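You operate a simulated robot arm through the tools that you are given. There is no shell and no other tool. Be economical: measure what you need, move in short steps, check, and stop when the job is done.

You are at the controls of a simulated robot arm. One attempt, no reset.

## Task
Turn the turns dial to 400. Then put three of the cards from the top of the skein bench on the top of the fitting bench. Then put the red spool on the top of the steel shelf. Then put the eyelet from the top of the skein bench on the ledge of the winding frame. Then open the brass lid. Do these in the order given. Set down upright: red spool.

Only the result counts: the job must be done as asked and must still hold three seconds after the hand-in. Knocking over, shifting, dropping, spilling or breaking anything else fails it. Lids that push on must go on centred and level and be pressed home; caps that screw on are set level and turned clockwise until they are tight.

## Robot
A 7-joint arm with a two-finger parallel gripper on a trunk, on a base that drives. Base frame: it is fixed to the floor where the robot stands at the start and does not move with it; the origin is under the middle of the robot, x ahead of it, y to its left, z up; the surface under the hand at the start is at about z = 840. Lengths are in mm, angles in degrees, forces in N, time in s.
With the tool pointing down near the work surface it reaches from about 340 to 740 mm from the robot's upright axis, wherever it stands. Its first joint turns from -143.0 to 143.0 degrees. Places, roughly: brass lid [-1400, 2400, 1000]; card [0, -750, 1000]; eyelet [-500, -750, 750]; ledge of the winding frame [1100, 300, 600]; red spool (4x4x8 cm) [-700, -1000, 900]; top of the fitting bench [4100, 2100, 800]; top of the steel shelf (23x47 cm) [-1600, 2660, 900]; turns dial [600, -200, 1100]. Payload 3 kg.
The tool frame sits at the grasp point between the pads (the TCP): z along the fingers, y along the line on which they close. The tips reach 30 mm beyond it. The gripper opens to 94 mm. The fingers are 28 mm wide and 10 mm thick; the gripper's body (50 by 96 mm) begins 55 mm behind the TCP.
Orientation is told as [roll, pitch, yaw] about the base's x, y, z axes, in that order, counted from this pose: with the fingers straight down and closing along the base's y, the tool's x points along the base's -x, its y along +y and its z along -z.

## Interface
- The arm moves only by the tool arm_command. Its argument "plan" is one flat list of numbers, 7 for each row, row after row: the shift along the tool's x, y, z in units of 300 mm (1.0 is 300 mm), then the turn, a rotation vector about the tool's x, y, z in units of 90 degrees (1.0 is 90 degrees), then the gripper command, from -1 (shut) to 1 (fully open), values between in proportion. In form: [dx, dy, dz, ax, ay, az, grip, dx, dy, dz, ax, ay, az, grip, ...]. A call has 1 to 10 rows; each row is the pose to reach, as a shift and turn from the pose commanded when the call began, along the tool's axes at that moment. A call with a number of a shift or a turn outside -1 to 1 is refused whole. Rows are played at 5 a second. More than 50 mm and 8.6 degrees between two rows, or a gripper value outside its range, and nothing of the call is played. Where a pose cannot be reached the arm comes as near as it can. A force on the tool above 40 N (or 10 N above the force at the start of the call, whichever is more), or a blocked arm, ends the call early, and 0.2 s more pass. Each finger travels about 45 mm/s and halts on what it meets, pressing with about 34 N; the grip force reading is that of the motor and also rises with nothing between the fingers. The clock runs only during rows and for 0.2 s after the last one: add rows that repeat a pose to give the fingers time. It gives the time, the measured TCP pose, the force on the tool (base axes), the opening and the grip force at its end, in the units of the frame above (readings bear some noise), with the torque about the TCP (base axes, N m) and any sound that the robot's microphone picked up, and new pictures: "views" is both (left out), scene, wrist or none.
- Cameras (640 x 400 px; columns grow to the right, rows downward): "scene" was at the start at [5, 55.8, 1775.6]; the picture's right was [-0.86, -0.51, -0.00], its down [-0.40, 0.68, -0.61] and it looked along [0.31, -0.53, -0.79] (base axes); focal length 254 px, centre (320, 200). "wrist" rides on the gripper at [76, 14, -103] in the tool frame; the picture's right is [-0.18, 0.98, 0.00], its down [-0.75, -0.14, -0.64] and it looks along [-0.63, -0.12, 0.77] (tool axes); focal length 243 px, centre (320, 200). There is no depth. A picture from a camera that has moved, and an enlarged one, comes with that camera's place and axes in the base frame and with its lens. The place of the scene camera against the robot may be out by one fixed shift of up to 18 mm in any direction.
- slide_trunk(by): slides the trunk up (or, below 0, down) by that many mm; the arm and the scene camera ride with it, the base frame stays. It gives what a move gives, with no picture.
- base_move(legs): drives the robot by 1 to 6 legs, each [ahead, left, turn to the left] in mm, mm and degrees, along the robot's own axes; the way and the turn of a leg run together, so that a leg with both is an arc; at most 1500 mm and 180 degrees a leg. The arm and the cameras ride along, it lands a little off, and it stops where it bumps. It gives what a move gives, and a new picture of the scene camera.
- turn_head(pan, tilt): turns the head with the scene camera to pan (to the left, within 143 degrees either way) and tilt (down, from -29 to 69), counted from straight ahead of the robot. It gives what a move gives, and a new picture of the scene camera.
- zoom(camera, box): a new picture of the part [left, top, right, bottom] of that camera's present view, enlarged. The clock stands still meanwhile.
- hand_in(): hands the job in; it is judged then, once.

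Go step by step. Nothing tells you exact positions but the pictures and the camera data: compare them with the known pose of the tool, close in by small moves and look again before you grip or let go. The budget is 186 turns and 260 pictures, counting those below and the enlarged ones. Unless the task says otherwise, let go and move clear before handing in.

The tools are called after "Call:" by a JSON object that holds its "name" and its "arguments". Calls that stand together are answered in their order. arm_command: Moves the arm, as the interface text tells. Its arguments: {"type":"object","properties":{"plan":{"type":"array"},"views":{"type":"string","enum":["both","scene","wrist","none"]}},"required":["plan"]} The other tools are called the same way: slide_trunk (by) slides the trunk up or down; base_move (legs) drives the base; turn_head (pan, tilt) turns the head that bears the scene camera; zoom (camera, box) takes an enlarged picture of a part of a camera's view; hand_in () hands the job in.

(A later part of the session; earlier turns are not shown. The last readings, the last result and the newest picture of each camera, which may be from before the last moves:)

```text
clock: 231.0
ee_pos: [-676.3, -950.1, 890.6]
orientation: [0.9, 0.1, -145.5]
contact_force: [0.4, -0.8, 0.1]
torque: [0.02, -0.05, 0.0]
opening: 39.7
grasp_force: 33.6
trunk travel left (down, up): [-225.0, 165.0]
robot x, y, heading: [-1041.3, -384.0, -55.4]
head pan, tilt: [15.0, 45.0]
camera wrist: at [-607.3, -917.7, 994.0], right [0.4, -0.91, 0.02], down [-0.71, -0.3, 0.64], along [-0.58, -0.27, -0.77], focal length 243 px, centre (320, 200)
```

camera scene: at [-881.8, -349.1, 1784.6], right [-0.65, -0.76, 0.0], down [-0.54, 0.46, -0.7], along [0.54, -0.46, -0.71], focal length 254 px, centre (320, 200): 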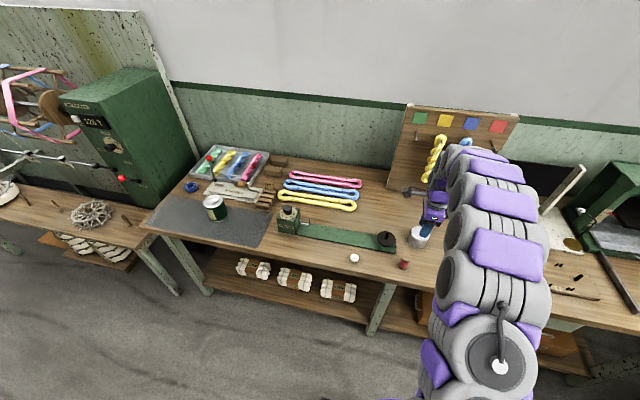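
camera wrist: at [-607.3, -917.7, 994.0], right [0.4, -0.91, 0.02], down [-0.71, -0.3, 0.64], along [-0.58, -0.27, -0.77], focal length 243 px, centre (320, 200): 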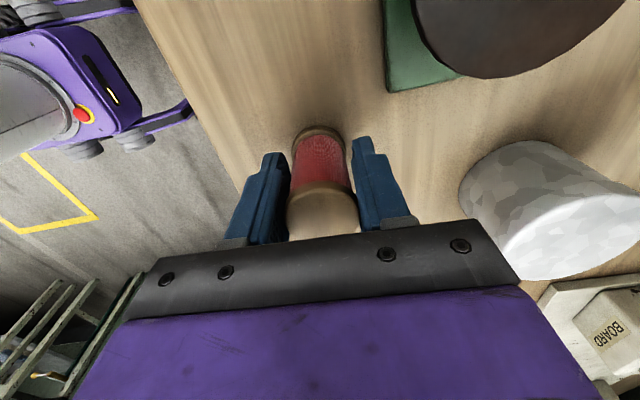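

Spool gripped. I lift it, back off, and turn toward the steel shelf.

Call:
{"name": "arm_command", "arguments": {"plan": [0, 0, -0.08, 0, 0, 0, -1, 0, 0, -0.2, 0, 0, 0, -1, 0, 0, -0.36, 0, 0, 0, -1, 0, 0, -0.52, 0, 0, 0, -1, 0, 0, -0.68, 0, 0, 0, -1, 0, 0, -0.8, 0, 0, 0, -1], "views": "none"}}

Call:
{"name": "base_move", "arguments": {"legs": [[-700, 0, 0], [0, 0, 154], [900, 0, 0]]}}

Call:
{"name": "turn_head", "arguments": {"pan": 0, "tilt": 25}}

```text
clock: 232.4
ee_pos: [-681.2, -947.3, 1131.3]
orientation: [1.1, 0.2, -145.5]
contact_force: [-0.4, -1.0, 0.2]
torque: [0.04, -0.01, 0.0]
opening: 0.0
grasp_force: 32.0
trunk travel left (down, up): [-225.0, 165.0]
robot x, y, heading: [-1044.2, -385.6, -55.4]
head pan, tilt: [15.0, 45.0]
```

```text
clock: 246.9
ee_pos: [-1626.0, 1758.9, 1130.3]
orientation: [1.0, 0.2, 7.5]
contact_force: [0.4, -0.2, -0.4]
torque: [-0.01, 0.01, 0.0]
opening: 0.1
grasp_force: 33.2
trunk travel left (down, up): [-225.0, 165.0]
robot x, y, heading: [-1554.9, 1091.8, 97.3]
head pan, tilt: [15.0, 45.0]
camera scene: at [-1731.1, 1108.8, 1784.8], right [0.92, 0.38, 0.0], down [0.27, -0.66, -0.7], along [-0.27, 0.65, -0.71], focal length 254 px, centre (320, 200)
```

scene: 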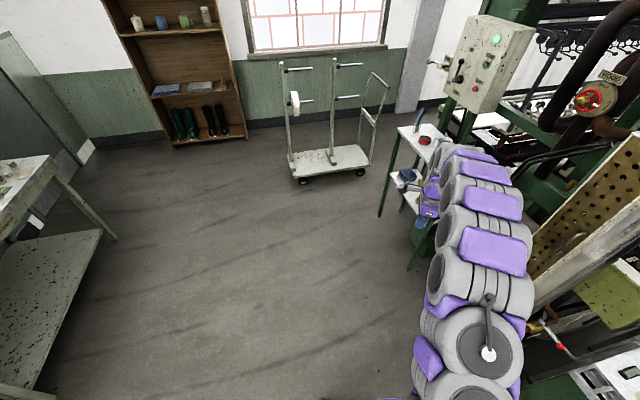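

```text
clock: 247.8
ee_pos: [-1626.2, 1756.6, 1130.5]
orientation: [1.3, 0.2, 7.5]
contact_force: [-0.7, 0.1, -0.2]
torque: [-0.03, -0.01, 0.0]
opening: 0.0
grasp_force: 33.6
trunk travel left (down, up): [-225.0, 165.0]
robot x, y, heading: [-1560.6, 1089.9, 97.5]
head pan, tilt: [0.0, 25.0]
camera scene: at [-1712.0, 1124.7, 1815.3], right [0.99, 0.13, 0.0], down [0.06, -0.42, -0.9], along [-0.12, 0.9, -0.43], focal length 254 px, centre (320, 200)
```

scene: 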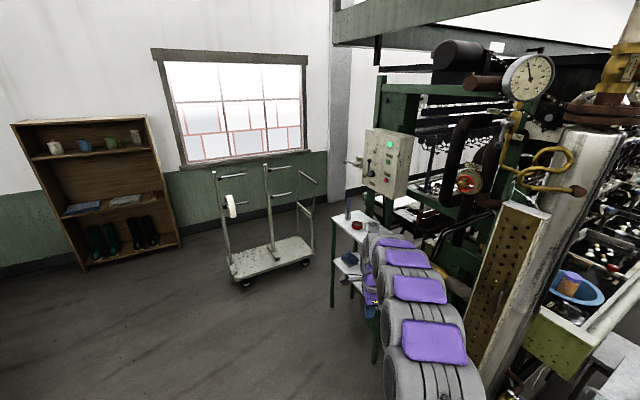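

The gripper is empty: the spool slipped out as I lifted. I go back to find it (the small white table by the window is the steel shelf).

Call:
{"name": "base_move", "arguments": {"legs": [[-900, 0, 0], [0, 0, -153], [250, 0, 0]]}}

Call:
{"name": "turn_head", "arguments": {"pan": 10, "tilt": 50}}

```text
clock: 260.2
ee_pos: [-943.3, -575.9, 1132.0]
orientation: [1.1, 0.3, -145.8]
contact_force: [-0.5, 0.0, 0.5]
torque: [0.03, 0.0, -0.03]
opening: 0.0
grasp_force: 33.5
trunk travel left (down, up): [-225.0, 165.0]
robot x, y, heading: [-1302.2, -5.5, -55.6]
head pan, tilt: [0.0, 25.0]
camera scene: at [-1152.6, -1.3, 1815.4], right [-0.83, -0.56, 0.0], down [-0.24, 0.35, -0.9], along [0.51, -0.75, -0.43], focal length 254 px, centre (320, 200)
```

scene: 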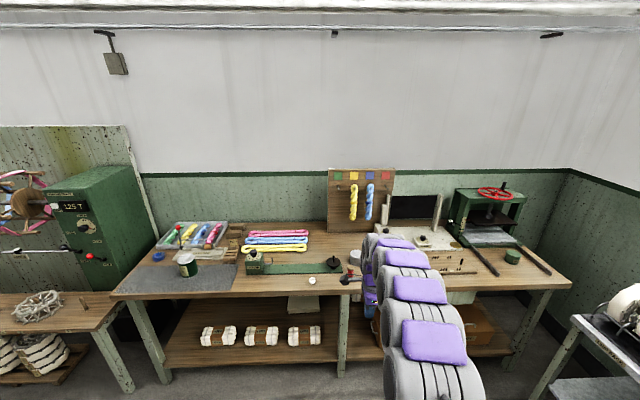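

```text
clock: 261.1
ee_pos: [-944.6, -573.1, 1132.6]
orientation: [1.2, 0.2, -145.8]
contact_force: [0.6, 0.0, 0.2]
torque: [-0.01, 0.01, 0.01]
opening: 0.0
grasp_force: 32.9
trunk travel left (down, up): [-225.0, 165.0]
robot x, y, heading: [-1301.0, -6.5, -55.6]
head pan, tilt: [10.0, 50.0]
camera scene: at [-1150.8, 21.3, 1778.0], right [-0.72, -0.7, 0.0], down [-0.54, 0.55, -0.64], along [0.45, -0.46, -0.77], focal length 254 px, centre (320, 200)
```

scene: 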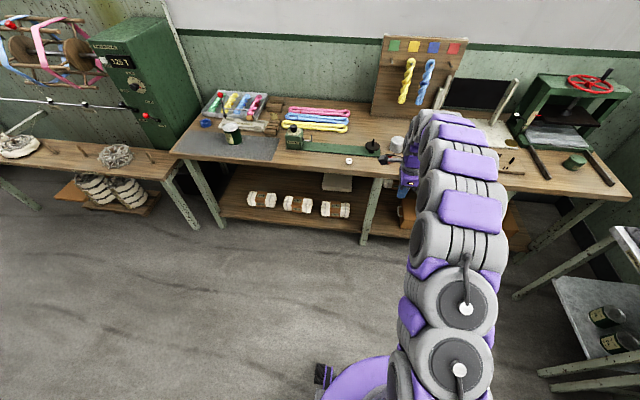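

Call:
{"name": "zoom", "arguments": {"camera": "scene", "box": [330, 120, 430, 250]}}

Call:
{"name": "zoom", "arguments": {"camera": "wrist", "box": [200, 0, 640, 260]}}

```text
3.08 times, centred on (380, 185) of scene
camera zoom: at [-1150.8, 21.3, 1778.0], right [-0.72, -0.7, 0.0], down [-0.54, 0.55, -0.64], along [0.45, -0.46, -0.77], focal length 783 px, centre (135, 246)
```

zoom: 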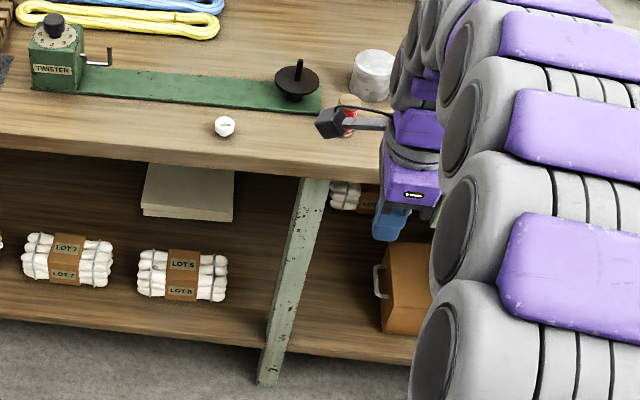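

```text
1.45 times, centred on (420, 130) of wrist
camera zoom: at [-875.1, -539.2, 1236.4], right [0.4, -0.92, 0.02], down [-0.71, -0.3, 0.64], along [-0.58, -0.27, -0.77], focal length 353 px, centre (174, 302)
```

zoom: 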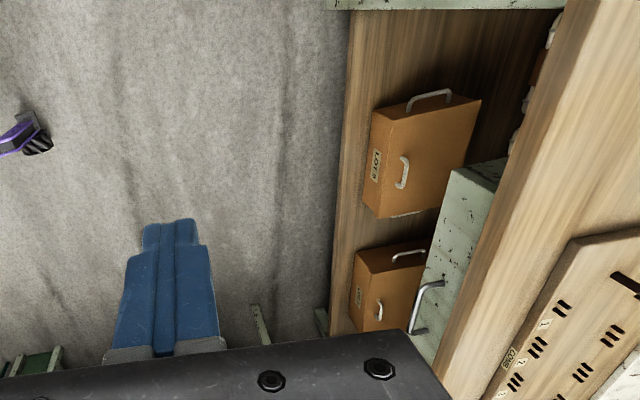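

Call:
{"name": "base_move", "arguments": {"legs": [[445, 7, 0]]}}

Call:
{"name": "arm_command", "arguments": {"plan": [0, 0, 0.05, 0, 0, 0, -0.5, 0, 0, 0.1, 0, 0, 0, 0, 0, 0, 0.15, 0, 0, 0, 0.6, 0, 0, 0.15, 0, 0, 0, 0.6], "views": "wrist"}}

```text
clock: 263.8
ee_pos: [-687.8, -934.0, 1133.6]
orientation: [1.2, 0.2, -145.7]
contact_force: [0.0, 0.1, -0.6]
torque: [0.01, -0.01, -0.01]
opening: 0.0
grasp_force: 33.1
trunk travel left (down, up): [-225.0, 165.0]
robot x, y, heading: [-1045.9, -369.9, -55.6]
head pan, tilt: [10.0, 50.0]
camera scene: at [-894.6, -340.8, 1777.9], right [-0.71, -0.7, 0.0], down [-0.54, 0.55, -0.64], along [0.45, -0.46, -0.77], focal length 254 px, centre (320, 200)
```

scene: 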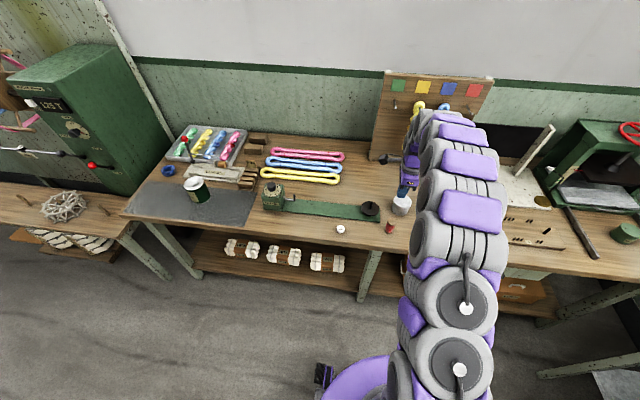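

```text
clock: 264.8
ee_pos: [-687.9, -931.3, 1088.4]
orientation: [1.5, 0.2, -145.7]
contact_force: [-0.6, 0.9, 0.2]
torque: [0.0, -0.03, 0.0]
opening: 75.4
grasp_force: 0.1
trunk travel left (down, up): [-225.0, 165.0]
robot x, y, heading: [-1049.3, -370.7, -55.6]
head pan, tilt: [10.0, 50.0]
camera wrist: at [-618.6, -898.8, 1192.6], right [0.4, -0.92, 0.02], down [-0.71, -0.3, 0.64], along [-0.57, -0.27, -0.77], focal length 243 px, centre (320, 200)
```

wrist: 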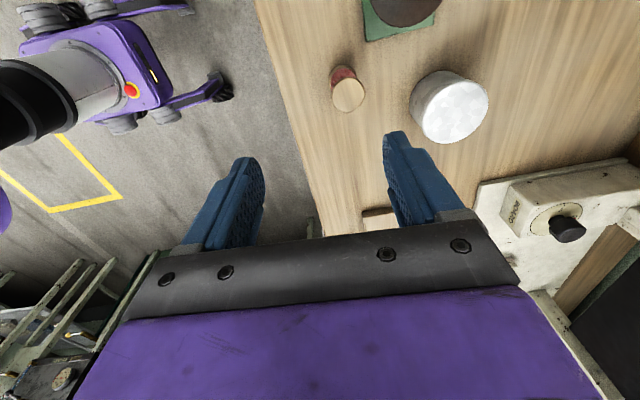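

The spool is still standing upright where it was. I re-center more carefully (also levelling the tool) to grip it lower this time.

Call:
{"name": "arm_command", "arguments": {"plan": [-0.009, 0.034, 0.14, 0.006, 0, 0, 0.6, -0.018, 0.069, 0.28, 0.012, 0, 0, 0.6, -0.026, 0.103, 0.41, 0.017, 0, 0, 0.6], "views": "wrist"}}

Call:
{"name": "zoom", "arguments": {"camera": "wrist", "box": [220, 60, 420, 220]}}

Call:
{"name": "zoom", "arguments": {"camera": "scene", "box": [350, 180, 430, 260]}}

```text
clock: 265.6
ee_pos: [-675.2, -966.2, 964.3]
orientation: [-0.1, 0.0, -145.8]
contact_force: [-0.2, 0.1, 0.3]
torque: [-0.03, -0.01, -0.02]
opening: 75.1
grasp_force: 0.1
trunk travel left (down, up): [-225.0, 165.0]
robot x, y, heading: [-1047.0, -368.2, -55.6]
head pan, tilt: [10.0, 50.0]
camera wrist: at [-604.1, -934.2, 1067.5], right [0.4, -0.92, 0.0], down [-0.7, -0.31, 0.64], along [-0.59, -0.26, -0.77], focal length 243 px, centre (320, 200)
```

wrist: 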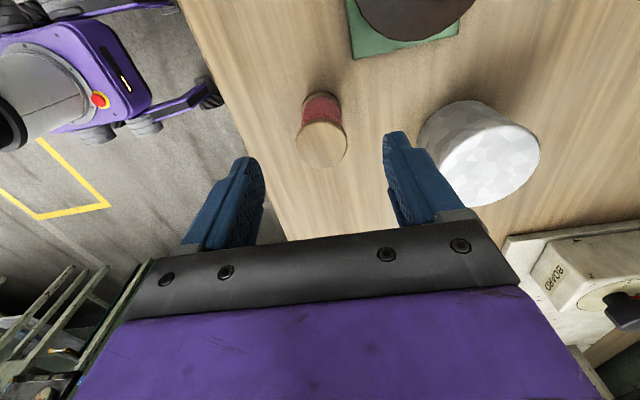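

```text
2.50 times, centred on (320, 140) of wrist
camera zoom: at [-604.1, -934.2, 1067.5], right [0.4, -0.92, 0.0], down [-0.7, -0.31, 0.64], along [-0.59, -0.26, -0.77], focal length 606 px, centre (320, 350)
```

zoom: 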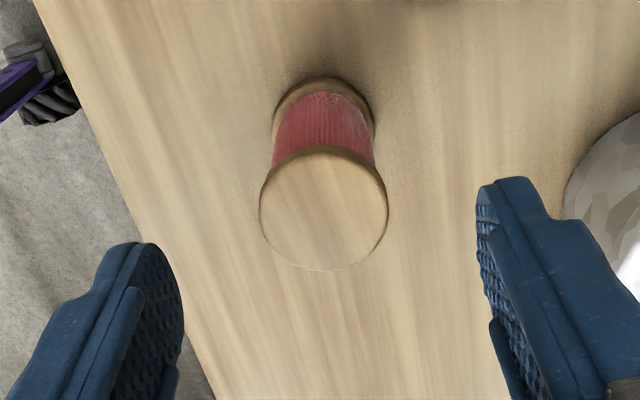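

```text
5.00 times, centred on (390, 220) of scene
camera zoom: at [-893.7, -342.4, 1777.9], right [-0.71, -0.7, 0.0], down [-0.54, 0.55, -0.64], along [0.45, -0.46, -0.77], focal length 1273 px, centre (-30, 100)
```

zoom: 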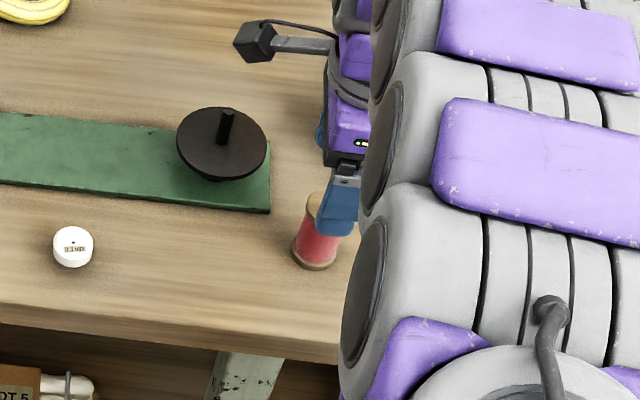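

The flange size suggests the spool top is lower than I assumed, so the first grip only caught the top rim, off-centre. I go down partway and re-measure.

Call:
{"name": "arm_command", "arguments": {"plan": [-0.01, 0.004, 0.06, 0, 0, 0, 0.6, -0.017, 0.004, 0.12, 0, 0, 0, 0.6], "views": "none"}}

Call:
{"name": "zoom", "arguments": {"camera": "wrist", "box": [220, 60, 420, 220]}}

Call:
{"name": "zoom", "arguments": {"camera": "scene", "box": [370, 200, 420, 250]}}

```text
clock: 266.2
ee_pos: [-678.5, -969.0, 929.5]
orientation: [0.0, 0.1, -145.6]
contact_force: [0.6, 0.2, 0.6]
torque: [0.0, -0.02, -0.02]
opening: 75.2
grasp_force: 0.1
trunk travel left (down, up): [-225.0, 165.0]
robot x, y, heading: [-1049.0, -367.2, -55.6]
head pan, tilt: [10.0, 50.0]
```

```text
2.50 times, centred on (320, 140) of wrist
camera zoom: at [-607.6, -937.1, 1033.1], right [0.4, -0.92, 0.0], down [-0.7, -0.31, 0.64], along [-0.59, -0.26, -0.77], focal length 606 px, centre (320, 350)
```

zoom: 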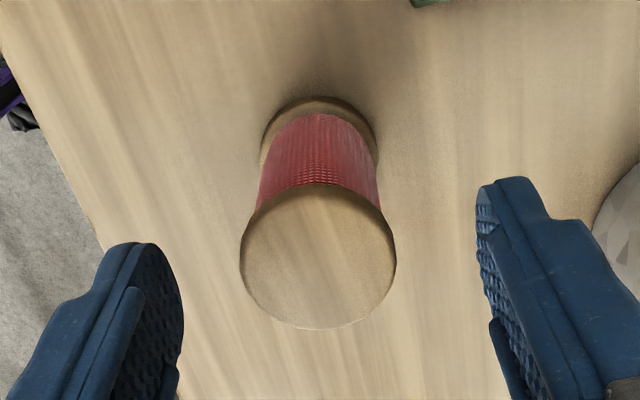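

```text
8.00 times, centred on (395, 225) of scene
camera zoom: at [-895.0, -340.6, 1778.0], right [-0.71, -0.7, 0.0], down [-0.54, 0.55, -0.64], along [0.45, -0.46, -0.77], focal length 2036 px, centre (-280, 0)
```

zoom: 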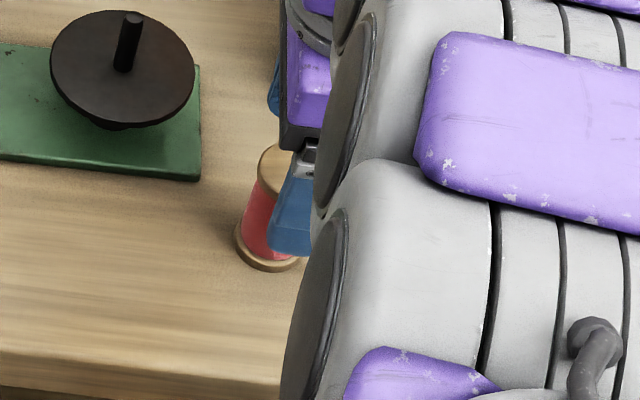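

Now well centred; spool top ≈ 902, bench ≈ 822. I descend 60 mm and grip around its middle, then lift a little to test.

Call:
{"name": "arm_command", "arguments": {"plan": [-0.003, 0, 0.07, 0, 0, 0, 0.6, -0.003, 0, 0.14, 0, 0, 0, 0.6, -0.003, 0, 0.2, 0, 0, 0, 0.6, -0.003, 0, 0.2, 0, 0, 0, 0.1, -0.003, 0, 0.2, 0, 0, 0, -0.4, -0.003, 0, 0.2, 0, 0, 0, -1, -0.003, 0, 0.2, 0, 0, 0, -1, -0.003, 0, 0.2, 0, 0, 0, -1], "views": "wrist"}}

Call:
{"name": "arm_command", "arguments": {"plan": [0, 0, -0.02, 0, 0, 0, -1, 0, 0, -0.06, 0, 0, 0, -1, 0, 0, -0.12, 0, 0, 0, -1, 0, 0, -0.2, 0, 0, 0, -1], "views": "wrist"}}

```text
clock: 268.0
ee_pos: [-679.4, -969.5, 871.2]
orientation: [-0.1, 0.2, -145.6]
contact_force: [-0.1, 0.1, -0.1]
torque: [0.01, 0.0, -0.01]
opening: 36.8
grasp_force: 34.2
trunk travel left (down, up): [-225.0, 165.0]
robot x, y, heading: [-1048.1, -370.3, -55.7]
head pan, tilt: [10.0, 50.0]
camera wrist: at [-609.4, -938.2, 973.6], right [0.4, -0.92, 0.0], down [-0.7, -0.31, 0.64], along [-0.59, -0.26, -0.77], focal length 243 px, centre (320, 200)
```

wrist: 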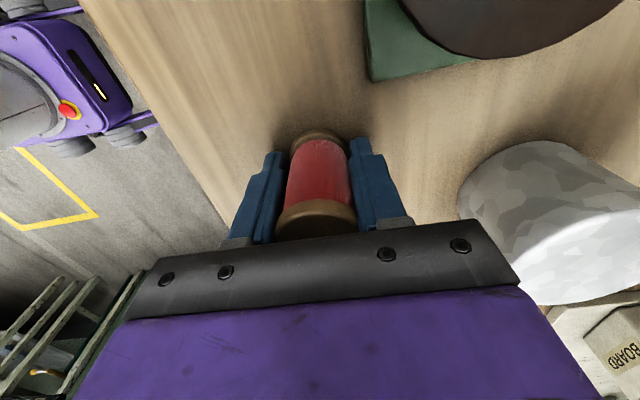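

```text
clock: 269.0
ee_pos: [-678.9, -969.7, 931.0]
orientation: [-0.1, 0.2, -145.7]
contact_force: [-0.1, 0.0, 0.1]
torque: [0.01, 0.0, 0.0]
opening: 37.1
grasp_force: 34.1
trunk travel left (down, up): [-225.0, 165.0]
robot x, y, heading: [-1046.1, -371.7, -55.7]
head pan, tilt: [10.0, 50.0]
camera wrist: at [-608.3, -938.2, 1034.2], right [0.4, -0.92, 0.0], down [-0.7, -0.31, 0.64], along [-0.59, -0.26, -0.77], focal length 243 px, centre (320, 200)
```

wrist: 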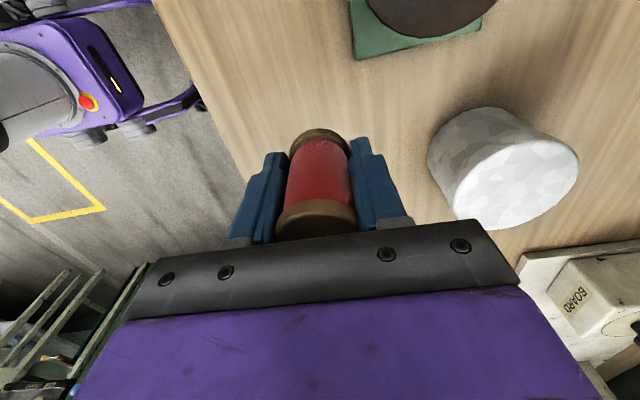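

Held firmly now. I lift, back off, and drive to the shelf.

Call:
{"name": "arm_command", "arguments": {"plan": [0, 0, -0.1, 0, 0, 0, -1, 0, 0, -0.2, 0, 0, 0, -1, 0, 0, -0.32, 0, 0, 0, -1, 0, 0, -0.45, 0, 0, 0, -1, 0, 0, -0.58, 0, 0, 0, -1, 0, 0, -0.7, 0, 0, 0, -1], "views": "none"}}

Call:
{"name": "base_move", "arguments": {"legs": [[-700, 0, 0], [0, 0, 153], [700, 0, 0]]}}

Call:
{"name": "turn_head", "arguments": {"pan": -10, "tilt": 25}}

```text
clock: 270.4
ee_pos: [-677.7, -970.1, 1142.7]
orientation: [0.0, 0.0, -145.8]
contact_force: [-0.4, -0.4, -0.9]
torque: [0.04, -0.01, 0.0]
opening: 37.1
grasp_force: 34.1
trunk travel left (down, up): [-225.0, 165.0]
robot x, y, heading: [-1045.3, -373.7, -55.7]
head pan, tilt: [10.0, 50.0]
```

```text
clock: 283.9
ee_pos: [-1594.8, 1589.8, 1142.2]
orientation: [-0.1, 0.2, 8.1]
contact_force: [0.0, 0.0, -0.8]
torque: [0.01, -0.05, -0.01]
opening: 37.0
grasp_force: 34.6
trunk travel left (down, up): [-225.0, 165.0]
robot x, y, heading: [-1527.9, 892.4, 98.1]
head pan, tilt: [10.0, 50.0]
camera scene: at [-1694.6, 903.8, 1777.9], right [0.95, 0.31, 0.0], down [0.24, -0.73, -0.64], along [-0.2, 0.61, -0.77], focal length 254 px, centre (320, 200)
```

scene: 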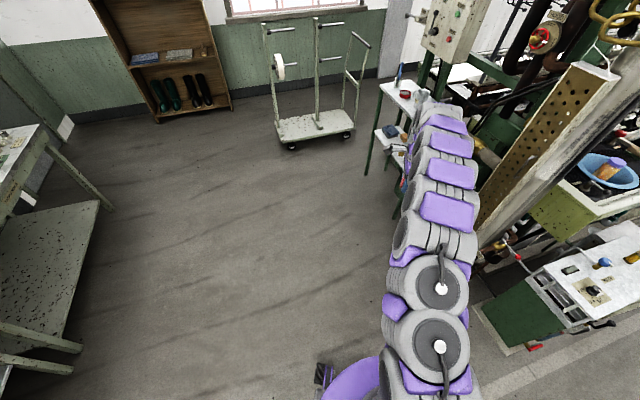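

```text
clock: 284.8
ee_pos: [-1594.7, 1588.2, 1144.1]
orientation: [0.0, 0.2, 8.0]
contact_force: [0.4, -0.1, -2.0]
torque: [0.04, -0.02, 0.02]
opening: 37.2
grasp_force: 33.8
trunk travel left (down, up): [-225.0, 165.0]
robot x, y, heading: [-1529.1, 888.0, 98.2]
head pan, tilt: [-10.0, 25.0]
camera scene: at [-1667.7, 922.2, 1815.3], right [1.0, -0.03, 0.0], down [-0.01, -0.43, -0.9], along [0.03, 0.9, -0.43], focal length 254 px, centre (320, 200)
```

scene: 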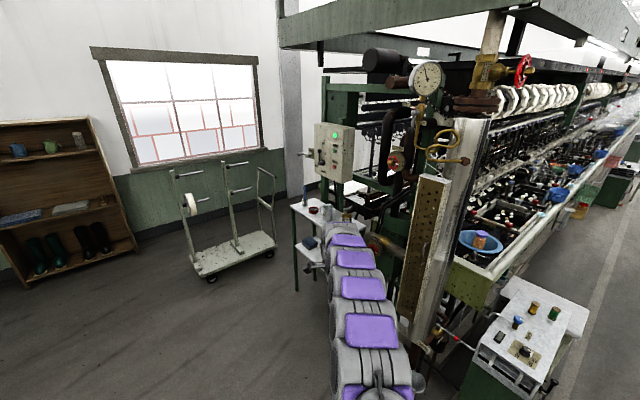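

Call:
{"name": "zoom", "arguments": {"camera": "scene", "box": [270, 160, 450, 300]}}

Call:
{"name": "turn_head", "arguments": {"pan": 30, "tilt": 25}}

```text
2.86 times, centred on (360, 230) of scene
camera zoom: at [-1667.7, 922.2, 1815.3], right [1.0, -0.03, 0.0], down [-0.01, -0.43, -0.9], along [0.03, 0.9, -0.43], focal length 727 px, centre (206, 114)
```

zoom: 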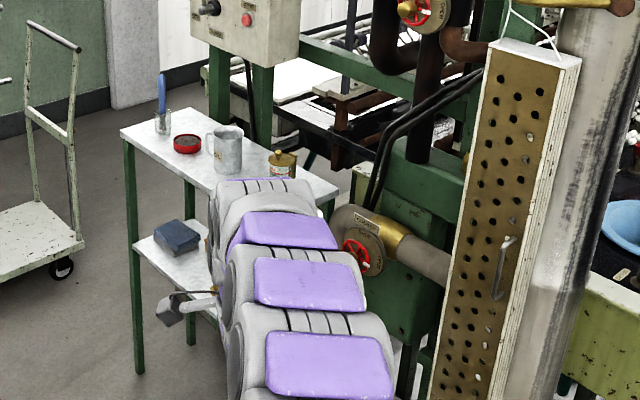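

```text
clock: 285.9
ee_pos: [-1594.6, 1587.6, 1142.9]
orientation: [-0.1, 0.2, 7.9]
contact_force: [-0.2, -0.7, -1.1]
torque: [0.03, 0.01, -0.04]
opening: 36.6
grasp_force: 33.8
trunk travel left (down, up): [-225.0, 165.0]
robot x, y, heading: [-1527.6, 884.7, 97.6]
head pan, tilt: [30.0, 25.0]
camera scene: at [-1727.5, 902.6, 1815.4], right [0.79, 0.62, 0.0], down [0.26, -0.34, -0.91], along [-0.56, 0.71, -0.43], focal length 254 px, centre (320, 200)
```

scene: 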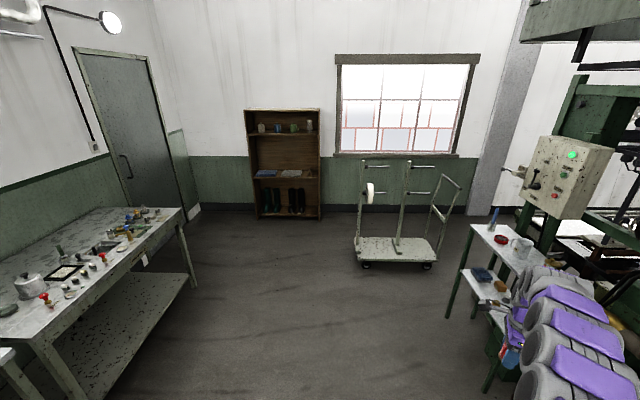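

The small white table holds a jar, a red tin, a mug and a brass pot (probably the brass lid). I drive round to its open long side, keeping a standoff.

Call:
{"name": "base_move", "arguments": {"legs": [[0, 761, 0], [1291, 0, 0], [0, 0, -63]]}}

Call:
{"name": "turn_head", "arguments": {"pan": 10, "tilt": 35}}

```text
clock: 298.9
ee_pos: [-1866.4, 2434.9, 1143.8]
orientation: [0.2, 0.1, -56.2]
contact_force: [1.0, 1.0, -1.4]
torque: [-0.01, 0.0, 0.02]
opening: 36.5
grasp_force: 34.4
trunk travel left (down, up): [-225.0, 165.0]
robot x, y, heading: [-2464.5, 2072.7, 33.9]
head pan, tilt: [30.0, 25.0]
camera scene: at [-2529.2, 2244.6, 1815.4], right [0.9, -0.44, 0.0], down [-0.19, -0.38, -0.9], along [0.4, 0.81, -0.43], focal length 254 px, centre (320, 200)
```

scene: 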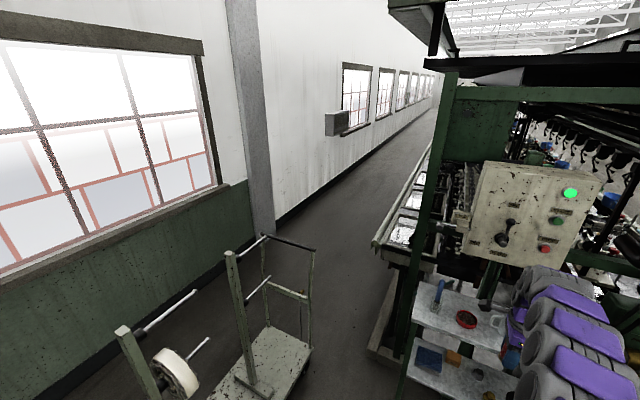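

```text
clock: 299.8
ee_pos: [-1866.9, 2434.1, 1145.8]
orientation: [0.2, 0.3, -56.3]
contact_force: [-0.4, -0.3, -1.2]
torque: [-0.04, -0.01, 0.01]
opening: 36.8
grasp_force: 33.9
trunk travel left (down, up): [-225.0, 165.0]
robot x, y, heading: [-2463.6, 2070.9, 33.7]
head pan, tilt: [10.0, 35.0]
camera scene: at [-2506.0, 2222.6, 1799.7], right [0.69, -0.72, 0.0], down [-0.42, -0.4, -0.82], along [0.59, 0.57, -0.58], focal length 254 px, centre (320, 200)
```

scene: 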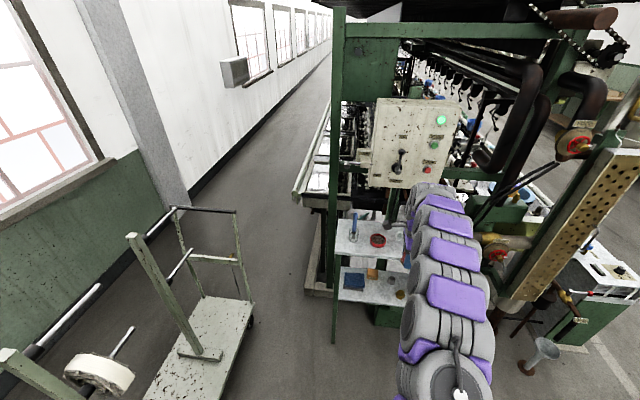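

Call:
{"name": "zoom", "arguments": {"camera": "scene", "box": [320, 190, 440, 320]}}

Call:
{"name": "zoom", "arguments": {"camera": "wrist", "box": [0, 0, 640, 400]}}

```text
3.08 times, centred on (380, 255) of scene
camera zoom: at [-2506.0, 2222.6, 1799.7], right [0.69, -0.72, 0.0], down [-0.42, -0.4, -0.82], along [0.59, 0.57, -0.58], focal length 783 px, centre (135, 31)
```

zoom: 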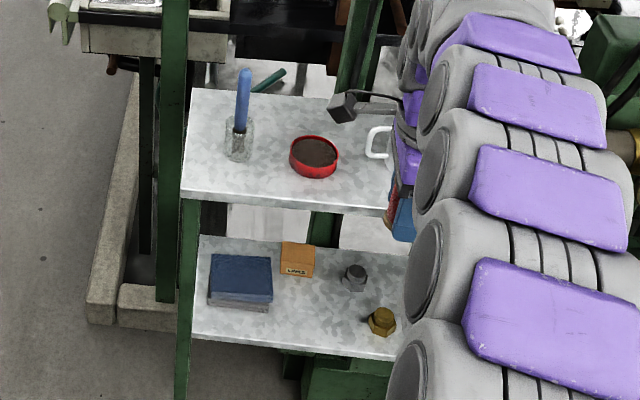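

```text
1.00 times, centred on (320, 200) of wrist (not enlarged: the box is as wide or as high as the picture)
camera zoom: at [-1898.5, 2504.6, 1248.7], right [0.92, 0.39, 0.0], down [0.3, -0.71, 0.64], along [0.25, -0.59, -0.77], focal length 243 px, centre (320, 200)
```

zoom: 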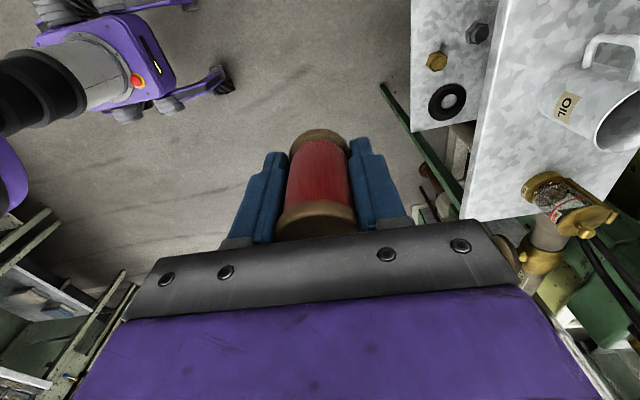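

From the wrist camera I see free room near the front edge between the mug and the brass pot. I turn the wrist so the camera faces the shelf from this side.

Call:
{"name": "arm_command", "arguments": {"plan": [0, 0, 0, 0, 0, -0.092, -1, 0, 0, 0, 0, 0, -0.184, -1, 0, 0, 0, 0, 0, -0.276, -1, 0, 0, 0, 0, 0, -0.368, -1, 0, 0, 0, 0, 0, -0.46, -1, 0, 0, 0, 0, 0, -0.552, -1, 0, 0, 0, 0, 0, -0.644, -1, 0, 0, 0, 0, 0, -0.736, -1, 0, 0, 0, 0, 0, -0.828, -1, 0, 0, 0, 0, 0, -0.92, -1], "views": "none"}}

Call:
{"name": "arm_command", "arguments": {"plan": [0, 0, 0, 0, 0, -0.08, -1, 0, 0, 0, 0, 0, -0.08, -1], "views": "wrist"}}

```text
clock: 302.0
ee_pos: [-1867.7, 2433.8, 1145.3]
orientation: [0.3, -0.2, 26.7]
contact_force: [0.3, 0.2, -0.4]
torque: [-0.02, -0.03, 0.0]
opening: 36.7
grasp_force: 33.9
trunk travel left (down, up): [-225.0, 165.0]
robot x, y, heading: [-2467.2, 2074.6, 33.9]
head pan, tilt: [10.0, 35.0]
```

```text
clock: 302.6
ee_pos: [-1868.3, 2434.4, 1145.9]
orientation: [0.2, -0.2, 33.8]
contact_force: [0.8, -0.4, -0.3]
torque: [-0.01, -0.02, -0.01]
opening: 37.0
grasp_force: 33.9
trunk travel left (down, up): [-225.0, 165.0]
robot x, y, heading: [-2467.1, 2072.6, 34.0]
head pan, tilt: [10.0, 35.0]
camera wrist: at [-1939.1, 2402.8, 1248.7], right [-0.39, 0.92, 0.0], down [0.7, 0.3, 0.64], along [0.59, 0.26, -0.77], focal length 243 px, centre (320, 200)
```

wrist: 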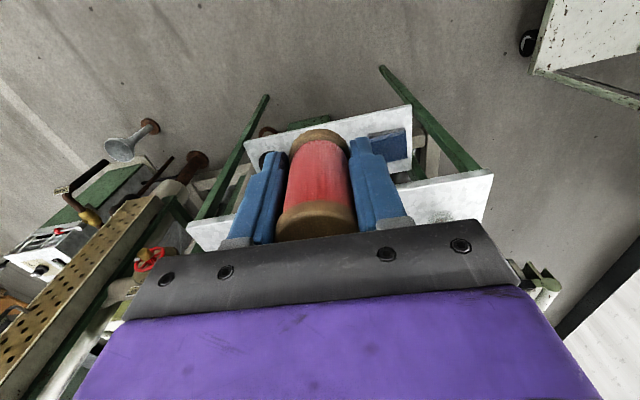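

Call:
{"name": "base_move", "arguments": {"legs": [[0, -161, 0], [215, 0, 0]]}}

Call:
{"name": "zoom", "arguments": {"camera": "wrist", "box": [0, 0, 640, 400]}}

Call:
{"name": "zoom", "arguments": {"camera": "scene", "box": [300, 180, 520, 320]}}

```text
clock: 305.3
ee_pos: [-1588.8, 2420.0, 1144.8]
orientation: [0.2, -0.1, 33.7]
contact_force: [0.6, -0.4, -1.7]
torque: [-0.01, 0.02, -0.01]
opening: 36.7
grasp_force: 34.0
trunk travel left (down, up): [-225.0, 165.0]
robot x, y, heading: [-2189.9, 2065.6, 33.6]
head pan, tilt: [10.0, 35.0]
camera scene: at [-2217.9, 2196.3, 1801.2], right [0.69, -0.72, -0.01], down [-0.42, -0.39, -0.82], along [0.59, 0.57, -0.58], focal length 254 px, centre (320, 200)
```

scene: 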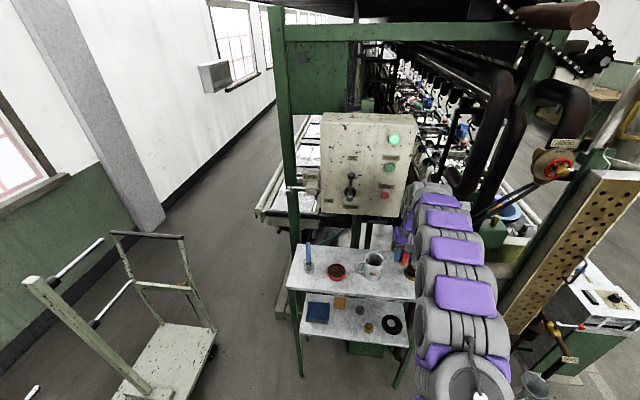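

```text
1.00 times, centred on (320, 200) of wrist (not enlarged: the box is as wide or as high as the picture)
camera zoom: at [-1660.3, 2389.1, 1247.6], right [-0.39, 0.92, 0.01], down [0.71, 0.3, 0.64], along [0.59, 0.26, -0.77], focal length 243 px, centre (320, 200)
```

zoom: 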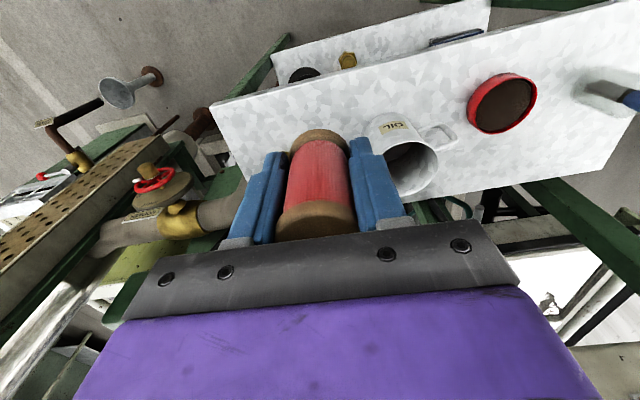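

```text
2.86 times, centred on (410, 250) of scene
camera zoom: at [-2217.9, 2196.3, 1801.2], right [0.69, -0.72, -0.01], down [-0.42, -0.39, -0.82], along [0.59, 0.57, -0.58], focal length 727 px, centre (63, 57)
```

zoom: 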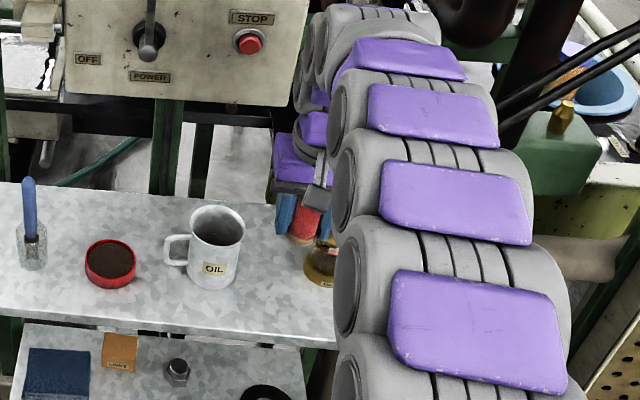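

The gap between mug and brass pot by the front edge is suitable; target about (-1544, 2441). I nudge the base forward and lower partway.

Call:
{"name": "base_move", "arguments": {"legs": [[60, -7, 0]]}}

Call:
{"name": "arm_command", "arguments": {"plan": [0, 0, 0.12, 0, 0, 0, -1, 0, 0, 0.24, 0, 0, 0, -1, 0, 0, 0.33, 0, 0, 0, -1], "views": "both"}}

Call:
{"name": "zoom", "arguments": {"camera": "scene", "box": [300, 180, 480, 320]}}

```text
clock: 306.3
ee_pos: [-1556.6, 2476.0, 1146.4]
orientation: [-1.1, -0.2, 33.9]
contact_force: [-0.3, 1.1, -1.4]
torque: [-0.07, -0.02, -0.03]
opening: 36.8
grasp_force: 33.7
trunk travel left (down, up): [-225.0, 165.0]
robot x, y, heading: [-2145.2, 2091.1, 33.7]
head pan, tilt: [10.0, 35.0]
camera scene: at [-2185.2, 2255.2, 1798.4], right [0.69, -0.72, 0.01], down [-0.42, -0.4, -0.82], along [0.59, 0.56, -0.58], focal length 254 px, centre (320, 200)
```

scene: 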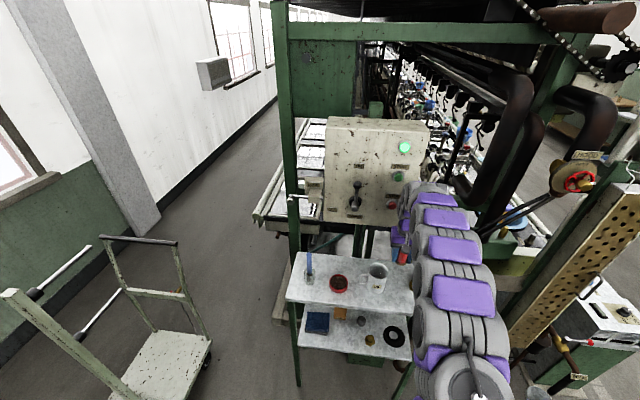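

```text
clock: 307.1
ee_pos: [-1560.8, 2473.2, 1050.1]
orientation: [-1.1, -0.4, 33.8]
contact_force: [0.2, -0.2, -0.5]
torque: [-0.05, 0.01, 0.01]
opening: 37.0
grasp_force: 34.4
trunk travel left (down, up): [-225.0, 165.0]
robot x, y, heading: [-2146.5, 2097.3, 33.5]
head pan, tilt: [10.0, 35.0]
camera scene: at [-2181.7, 2246.4, 1799.6], right [0.69, -0.72, 0.0], down [-0.42, -0.4, -0.82], along [0.59, 0.56, -0.58], focal length 254 px, centre (320, 200)
camera wrist: at [-1632.3, 2443.3, 1152.3], right [-0.4, 0.92, -0.02], down [0.69, 0.31, 0.65], along [0.6, 0.25, -0.76], focal length 243 px, centre (320, 200)
```

scene: 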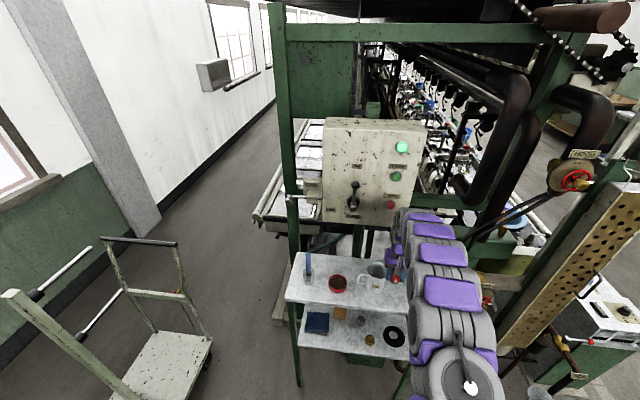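
wrist: 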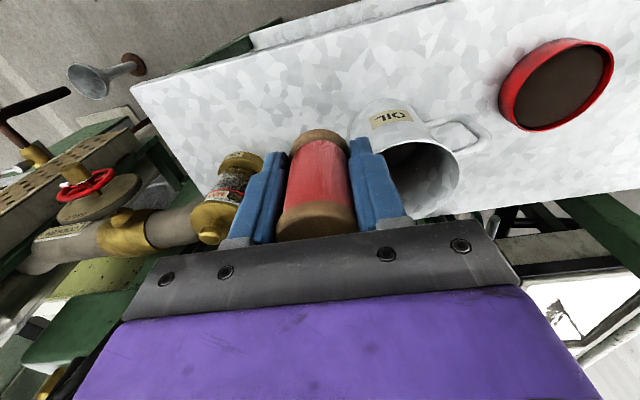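

```text
2.86 times, centred on (390, 250) of scene
camera zoom: at [-2181.7, 2246.4, 1799.6], right [0.69, -0.72, 0.0], down [-0.42, -0.4, -0.82], along [0.59, 0.56, -0.58], focal length 727 px, centre (120, 57)
```

zoom: 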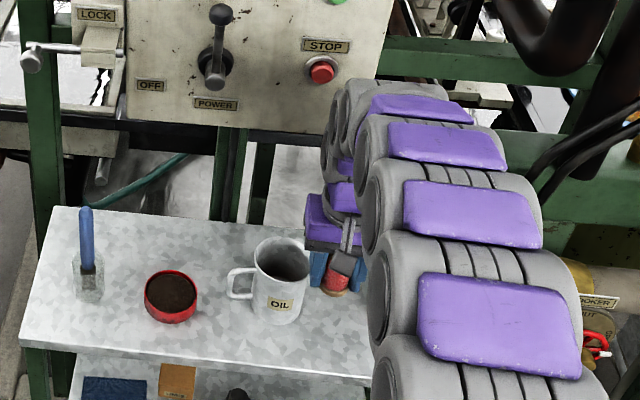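

Good spacing; I shift slightly away from the mug, level the tool and descend to contact.

Call:
{"name": "arm_command", "arguments": {"plan": [0.008, -0.025, 0.05, -0.006, 0.002, 0, -1, 0.017, -0.05, 0.1, -0.012, 0.004, 0, -1, 0.017, -0.05, 0.18, -0.012, 0.004, 0, -1, 0.017, -0.05, 0.24, -0.012, 0.004, 0, -1, 0.017, -0.05, 0.26, -0.012, 0.004, 0, -1, 0.017, -0.05, 0.275, -0.012, 0.004, 0, -1, 0.017, -0.05, 0.29, -0.012, 0.004, 0, -1], "views": "both"}}

Call:
{"name": "zoom", "arguments": {"camera": "scene", "box": [350, 230, 450, 310]}}

```text
clock: 308.7
ee_pos: [-1549.0, 2450.6, 961.8]
orientation: [0.4, -0.1, 33.8]
contact_force: [-0.5, 0.5, -1.1]
torque: [-0.02, 0.02, 0.01]
opening: 36.8
grasp_force: 33.6
trunk travel left (down, up): [-225.0, 165.0]
robot x, y, heading: [-2141.8, 2091.9, 33.4]
head pan, tilt: [10.0, 35.0]
camera scene: at [-2176.0, 2237.5, 1800.3], right [0.69, -0.72, 0.0], down [-0.42, -0.39, -0.82], along [0.59, 0.57, -0.58], focal length 254 px, centre (320, 200)
camera wrist: at [-1619.0, 2418.7, 1065.0], right [-0.39, 0.92, 0.01], down [0.71, 0.3, 0.64], along [0.59, 0.26, -0.77], focal length 243 px, centre (320, 200)
```

scene: 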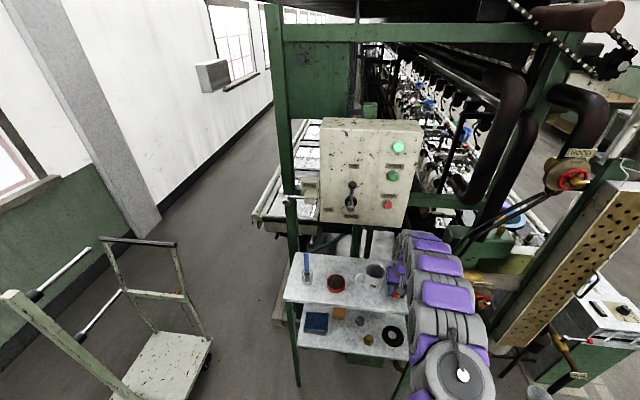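
wrist: 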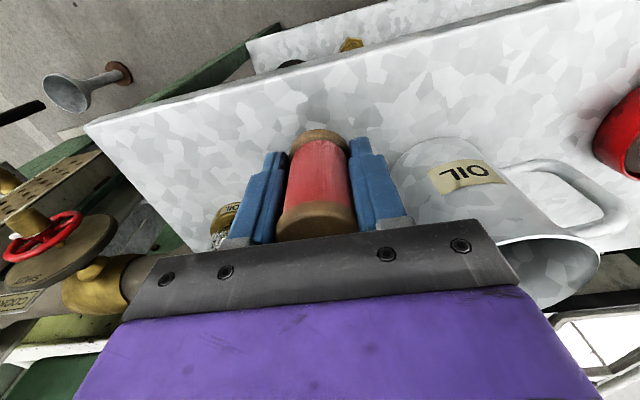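

```text
5.00 times, centred on (400, 270) of scene
camera zoom: at [-2176.0, 2237.5, 1800.3], right [0.69, -0.72, 0.0], down [-0.42, -0.39, -0.82], along [0.59, 0.57, -0.58], focal length 1273 px, centre (-80, -150)
```

zoom: 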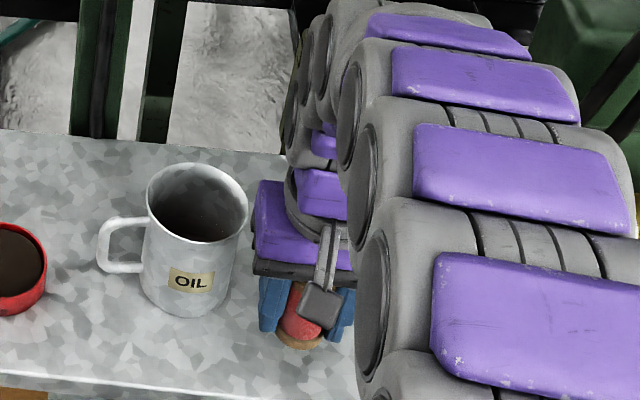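

Call:
{"name": "arm_command", "arguments": {"plan": [0, -0.027, 0, 0, 0, 0, -1, 0, -0.027, 0.01, 0, 0, 0, -1, 0, -0.027, 0.02, 0, 0, 0, -1, 0, -0.027, 0.03, 0, 0, 0, -1, 0, -0.027, 0.04, 0, 0, 0, -1, 0, -0.027, 0.05, 0, 0, 0, -1, 0, -0.027, 0.06, 0, 0, 0, -1, 0, -0.027, 0.07, 0, 0, 0, -1, 0, -0.027, 0.08, 0, 0, 0, -1, 0, -0.027, 0.09, 0, 0, 0, -1], "views": "wrist"}}

Call:
{"name": "zoom", "arguments": {"camera": "scene", "box": [350, 230, 450, 310]}}

```text
clock: 310.9
ee_pos: [-1544.3, 2441.4, 935.7]
orientation: [0.3, 0.0, 33.8]
contact_force: [0.5, -0.2, -1.4]
torque: [0.03, 0.01, -0.01]
opening: 36.8
grasp_force: 34.1
trunk travel left (down, up): [-225.0, 165.0]
robot x, y, heading: [-2144.2, 2094.3, 33.4]
head pan, tilt: [10.0, 35.0]
camera wrist: at [-1615.1, 2411.0, 1038.6], right [-0.39, 0.92, 0.01], down [0.71, 0.3, 0.64], along [0.59, 0.26, -0.77], focal length 243 px, centre (320, 200)
```

wrist: 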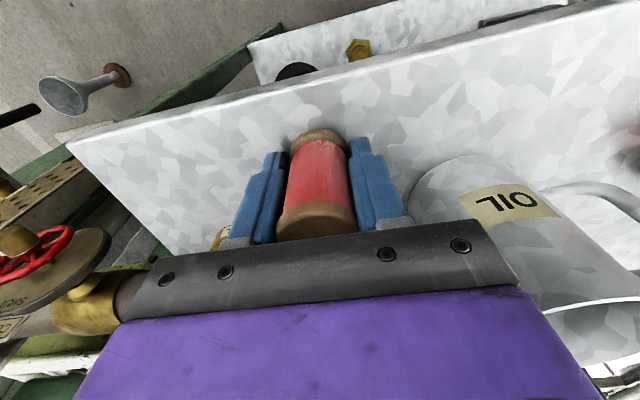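

```text
5.00 times, centred on (400, 270) of scene
camera zoom: at [-2179.9, 2243.4, 1799.6], right [0.69, -0.72, 0.0], down [-0.42, -0.4, -0.82], along [0.59, 0.56, -0.58], focal length 1273 px, centre (-80, -150)
```

zoom: 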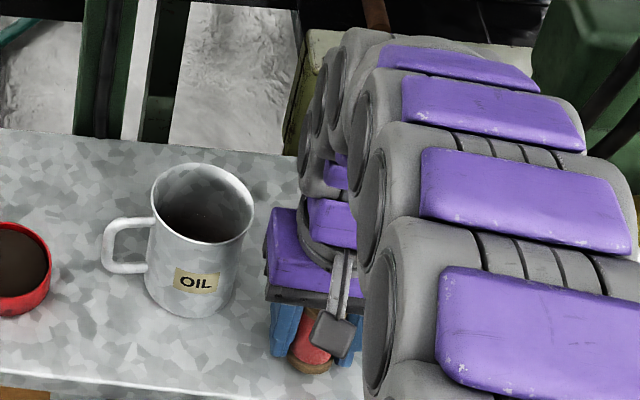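

Call:
{"name": "arm_command", "arguments": {"plan": [0, 0, 0.01, 0, 0, 0, -1, 0, 0, 0.02, 0, 0, 0, -1, 0, 0, 0.03, 0, 0, 0, -1, 0, 0, 0.04, 0, 0, 0, -1, 0, 0, 0.05, 0, 0, 0, -1, 0, 0, 0.06, 0, 0, 0, -1, 0, 0, 0.07, 0, 0, 0, -1, 0, 0, 0.08, 0, 0, 0, -1, 0, 0, 0.09, 0, 0, 0, -1, 0, 0, 0.1, 0, 0, 0, -1], "views": "wrist"}}

```text
clock: 311.9
ee_pos: [-1544.7, 2443.6, 930.5]
orientation: [0.2, -0.6, 33.8]
contact_force: [-9.7, -4.7, 24.7]
torque: [-0.78, 0.27, -0.17]
opening: 37.1
grasp_force: 34.0
trunk travel left (down, up): [-225.0, 165.0]
robot x, y, heading: [-2141.8, 2093.0, 33.4]
head pan, tilt: [10.0, 35.0]
stopped in row 5: the force on the tool passed its limit at 44 N (the readings are from after the stop); the commanded pose is now the measured one
camera wrist: at [-1616.6, 2411.3, 1032.3], right [-0.39, 0.92, 0.01], down [0.7, 0.3, 0.65], along [0.59, 0.26, -0.76], focal length 243 px, centre (320, 200)
```

wrist: 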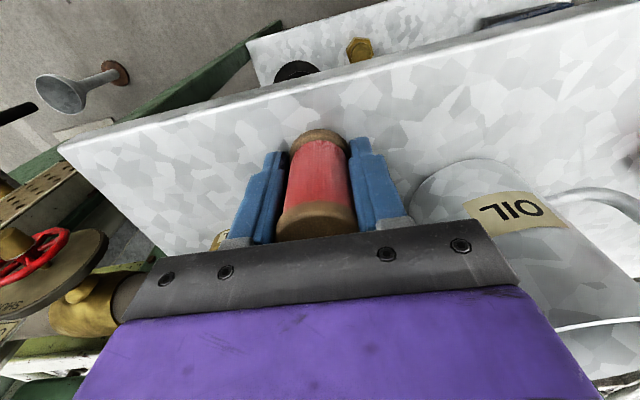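

Contact at the spool's foot. I release gently and rise straight up.

Call:
{"name": "arm_command", "arguments": {"plan": [0, 0, -0.003, 0, 0, 0, -1, 0, 0, -0.003, 0, 0, 0, -0.3, 0, 0, -0.003, 0, 0, 0, -0.1, 0, 0, -0.003, 0, 0, 0, 0.05, 0, 0, -0.003, 0, 0, 0, 0.12, 0, 0, -0.003, 0, 0, 0, 0.12, 0, 0, -0.003, 0, 0, 0, 0.12], "views": "wrist"}}

```text
clock: 313.5
ee_pos: [-1545.5, 2444.8, 930.9]
orientation: [0.2, -0.5, 33.9]
contact_force: [-20.0, 10.2, 26.1]
torque: [-0.44, 0.49, -0.56]
opening: 41.8
grasp_force: 0.0
trunk travel left (down, up): [-225.0, 165.0]
robot x, y, heading: [-2142.7, 2095.6, 33.6]
head pan, tilt: [10.0, 35.0]
camera wrist: at [-1617.7, 2413.3, 1032.3], right [-0.39, 0.92, 0.01], down [0.7, 0.3, 0.65], along [0.59, 0.26, -0.76], focal length 243 px, centre (320, 200)
```

wrist: 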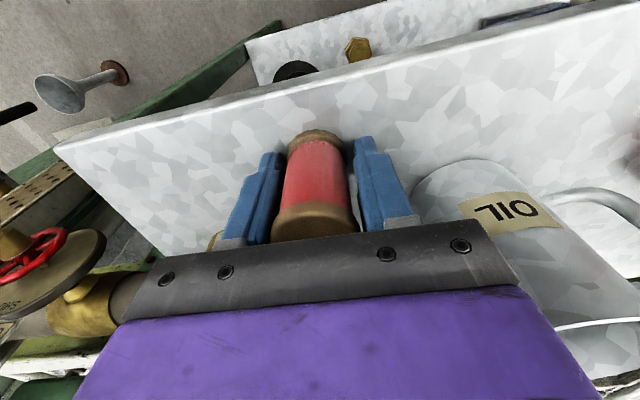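

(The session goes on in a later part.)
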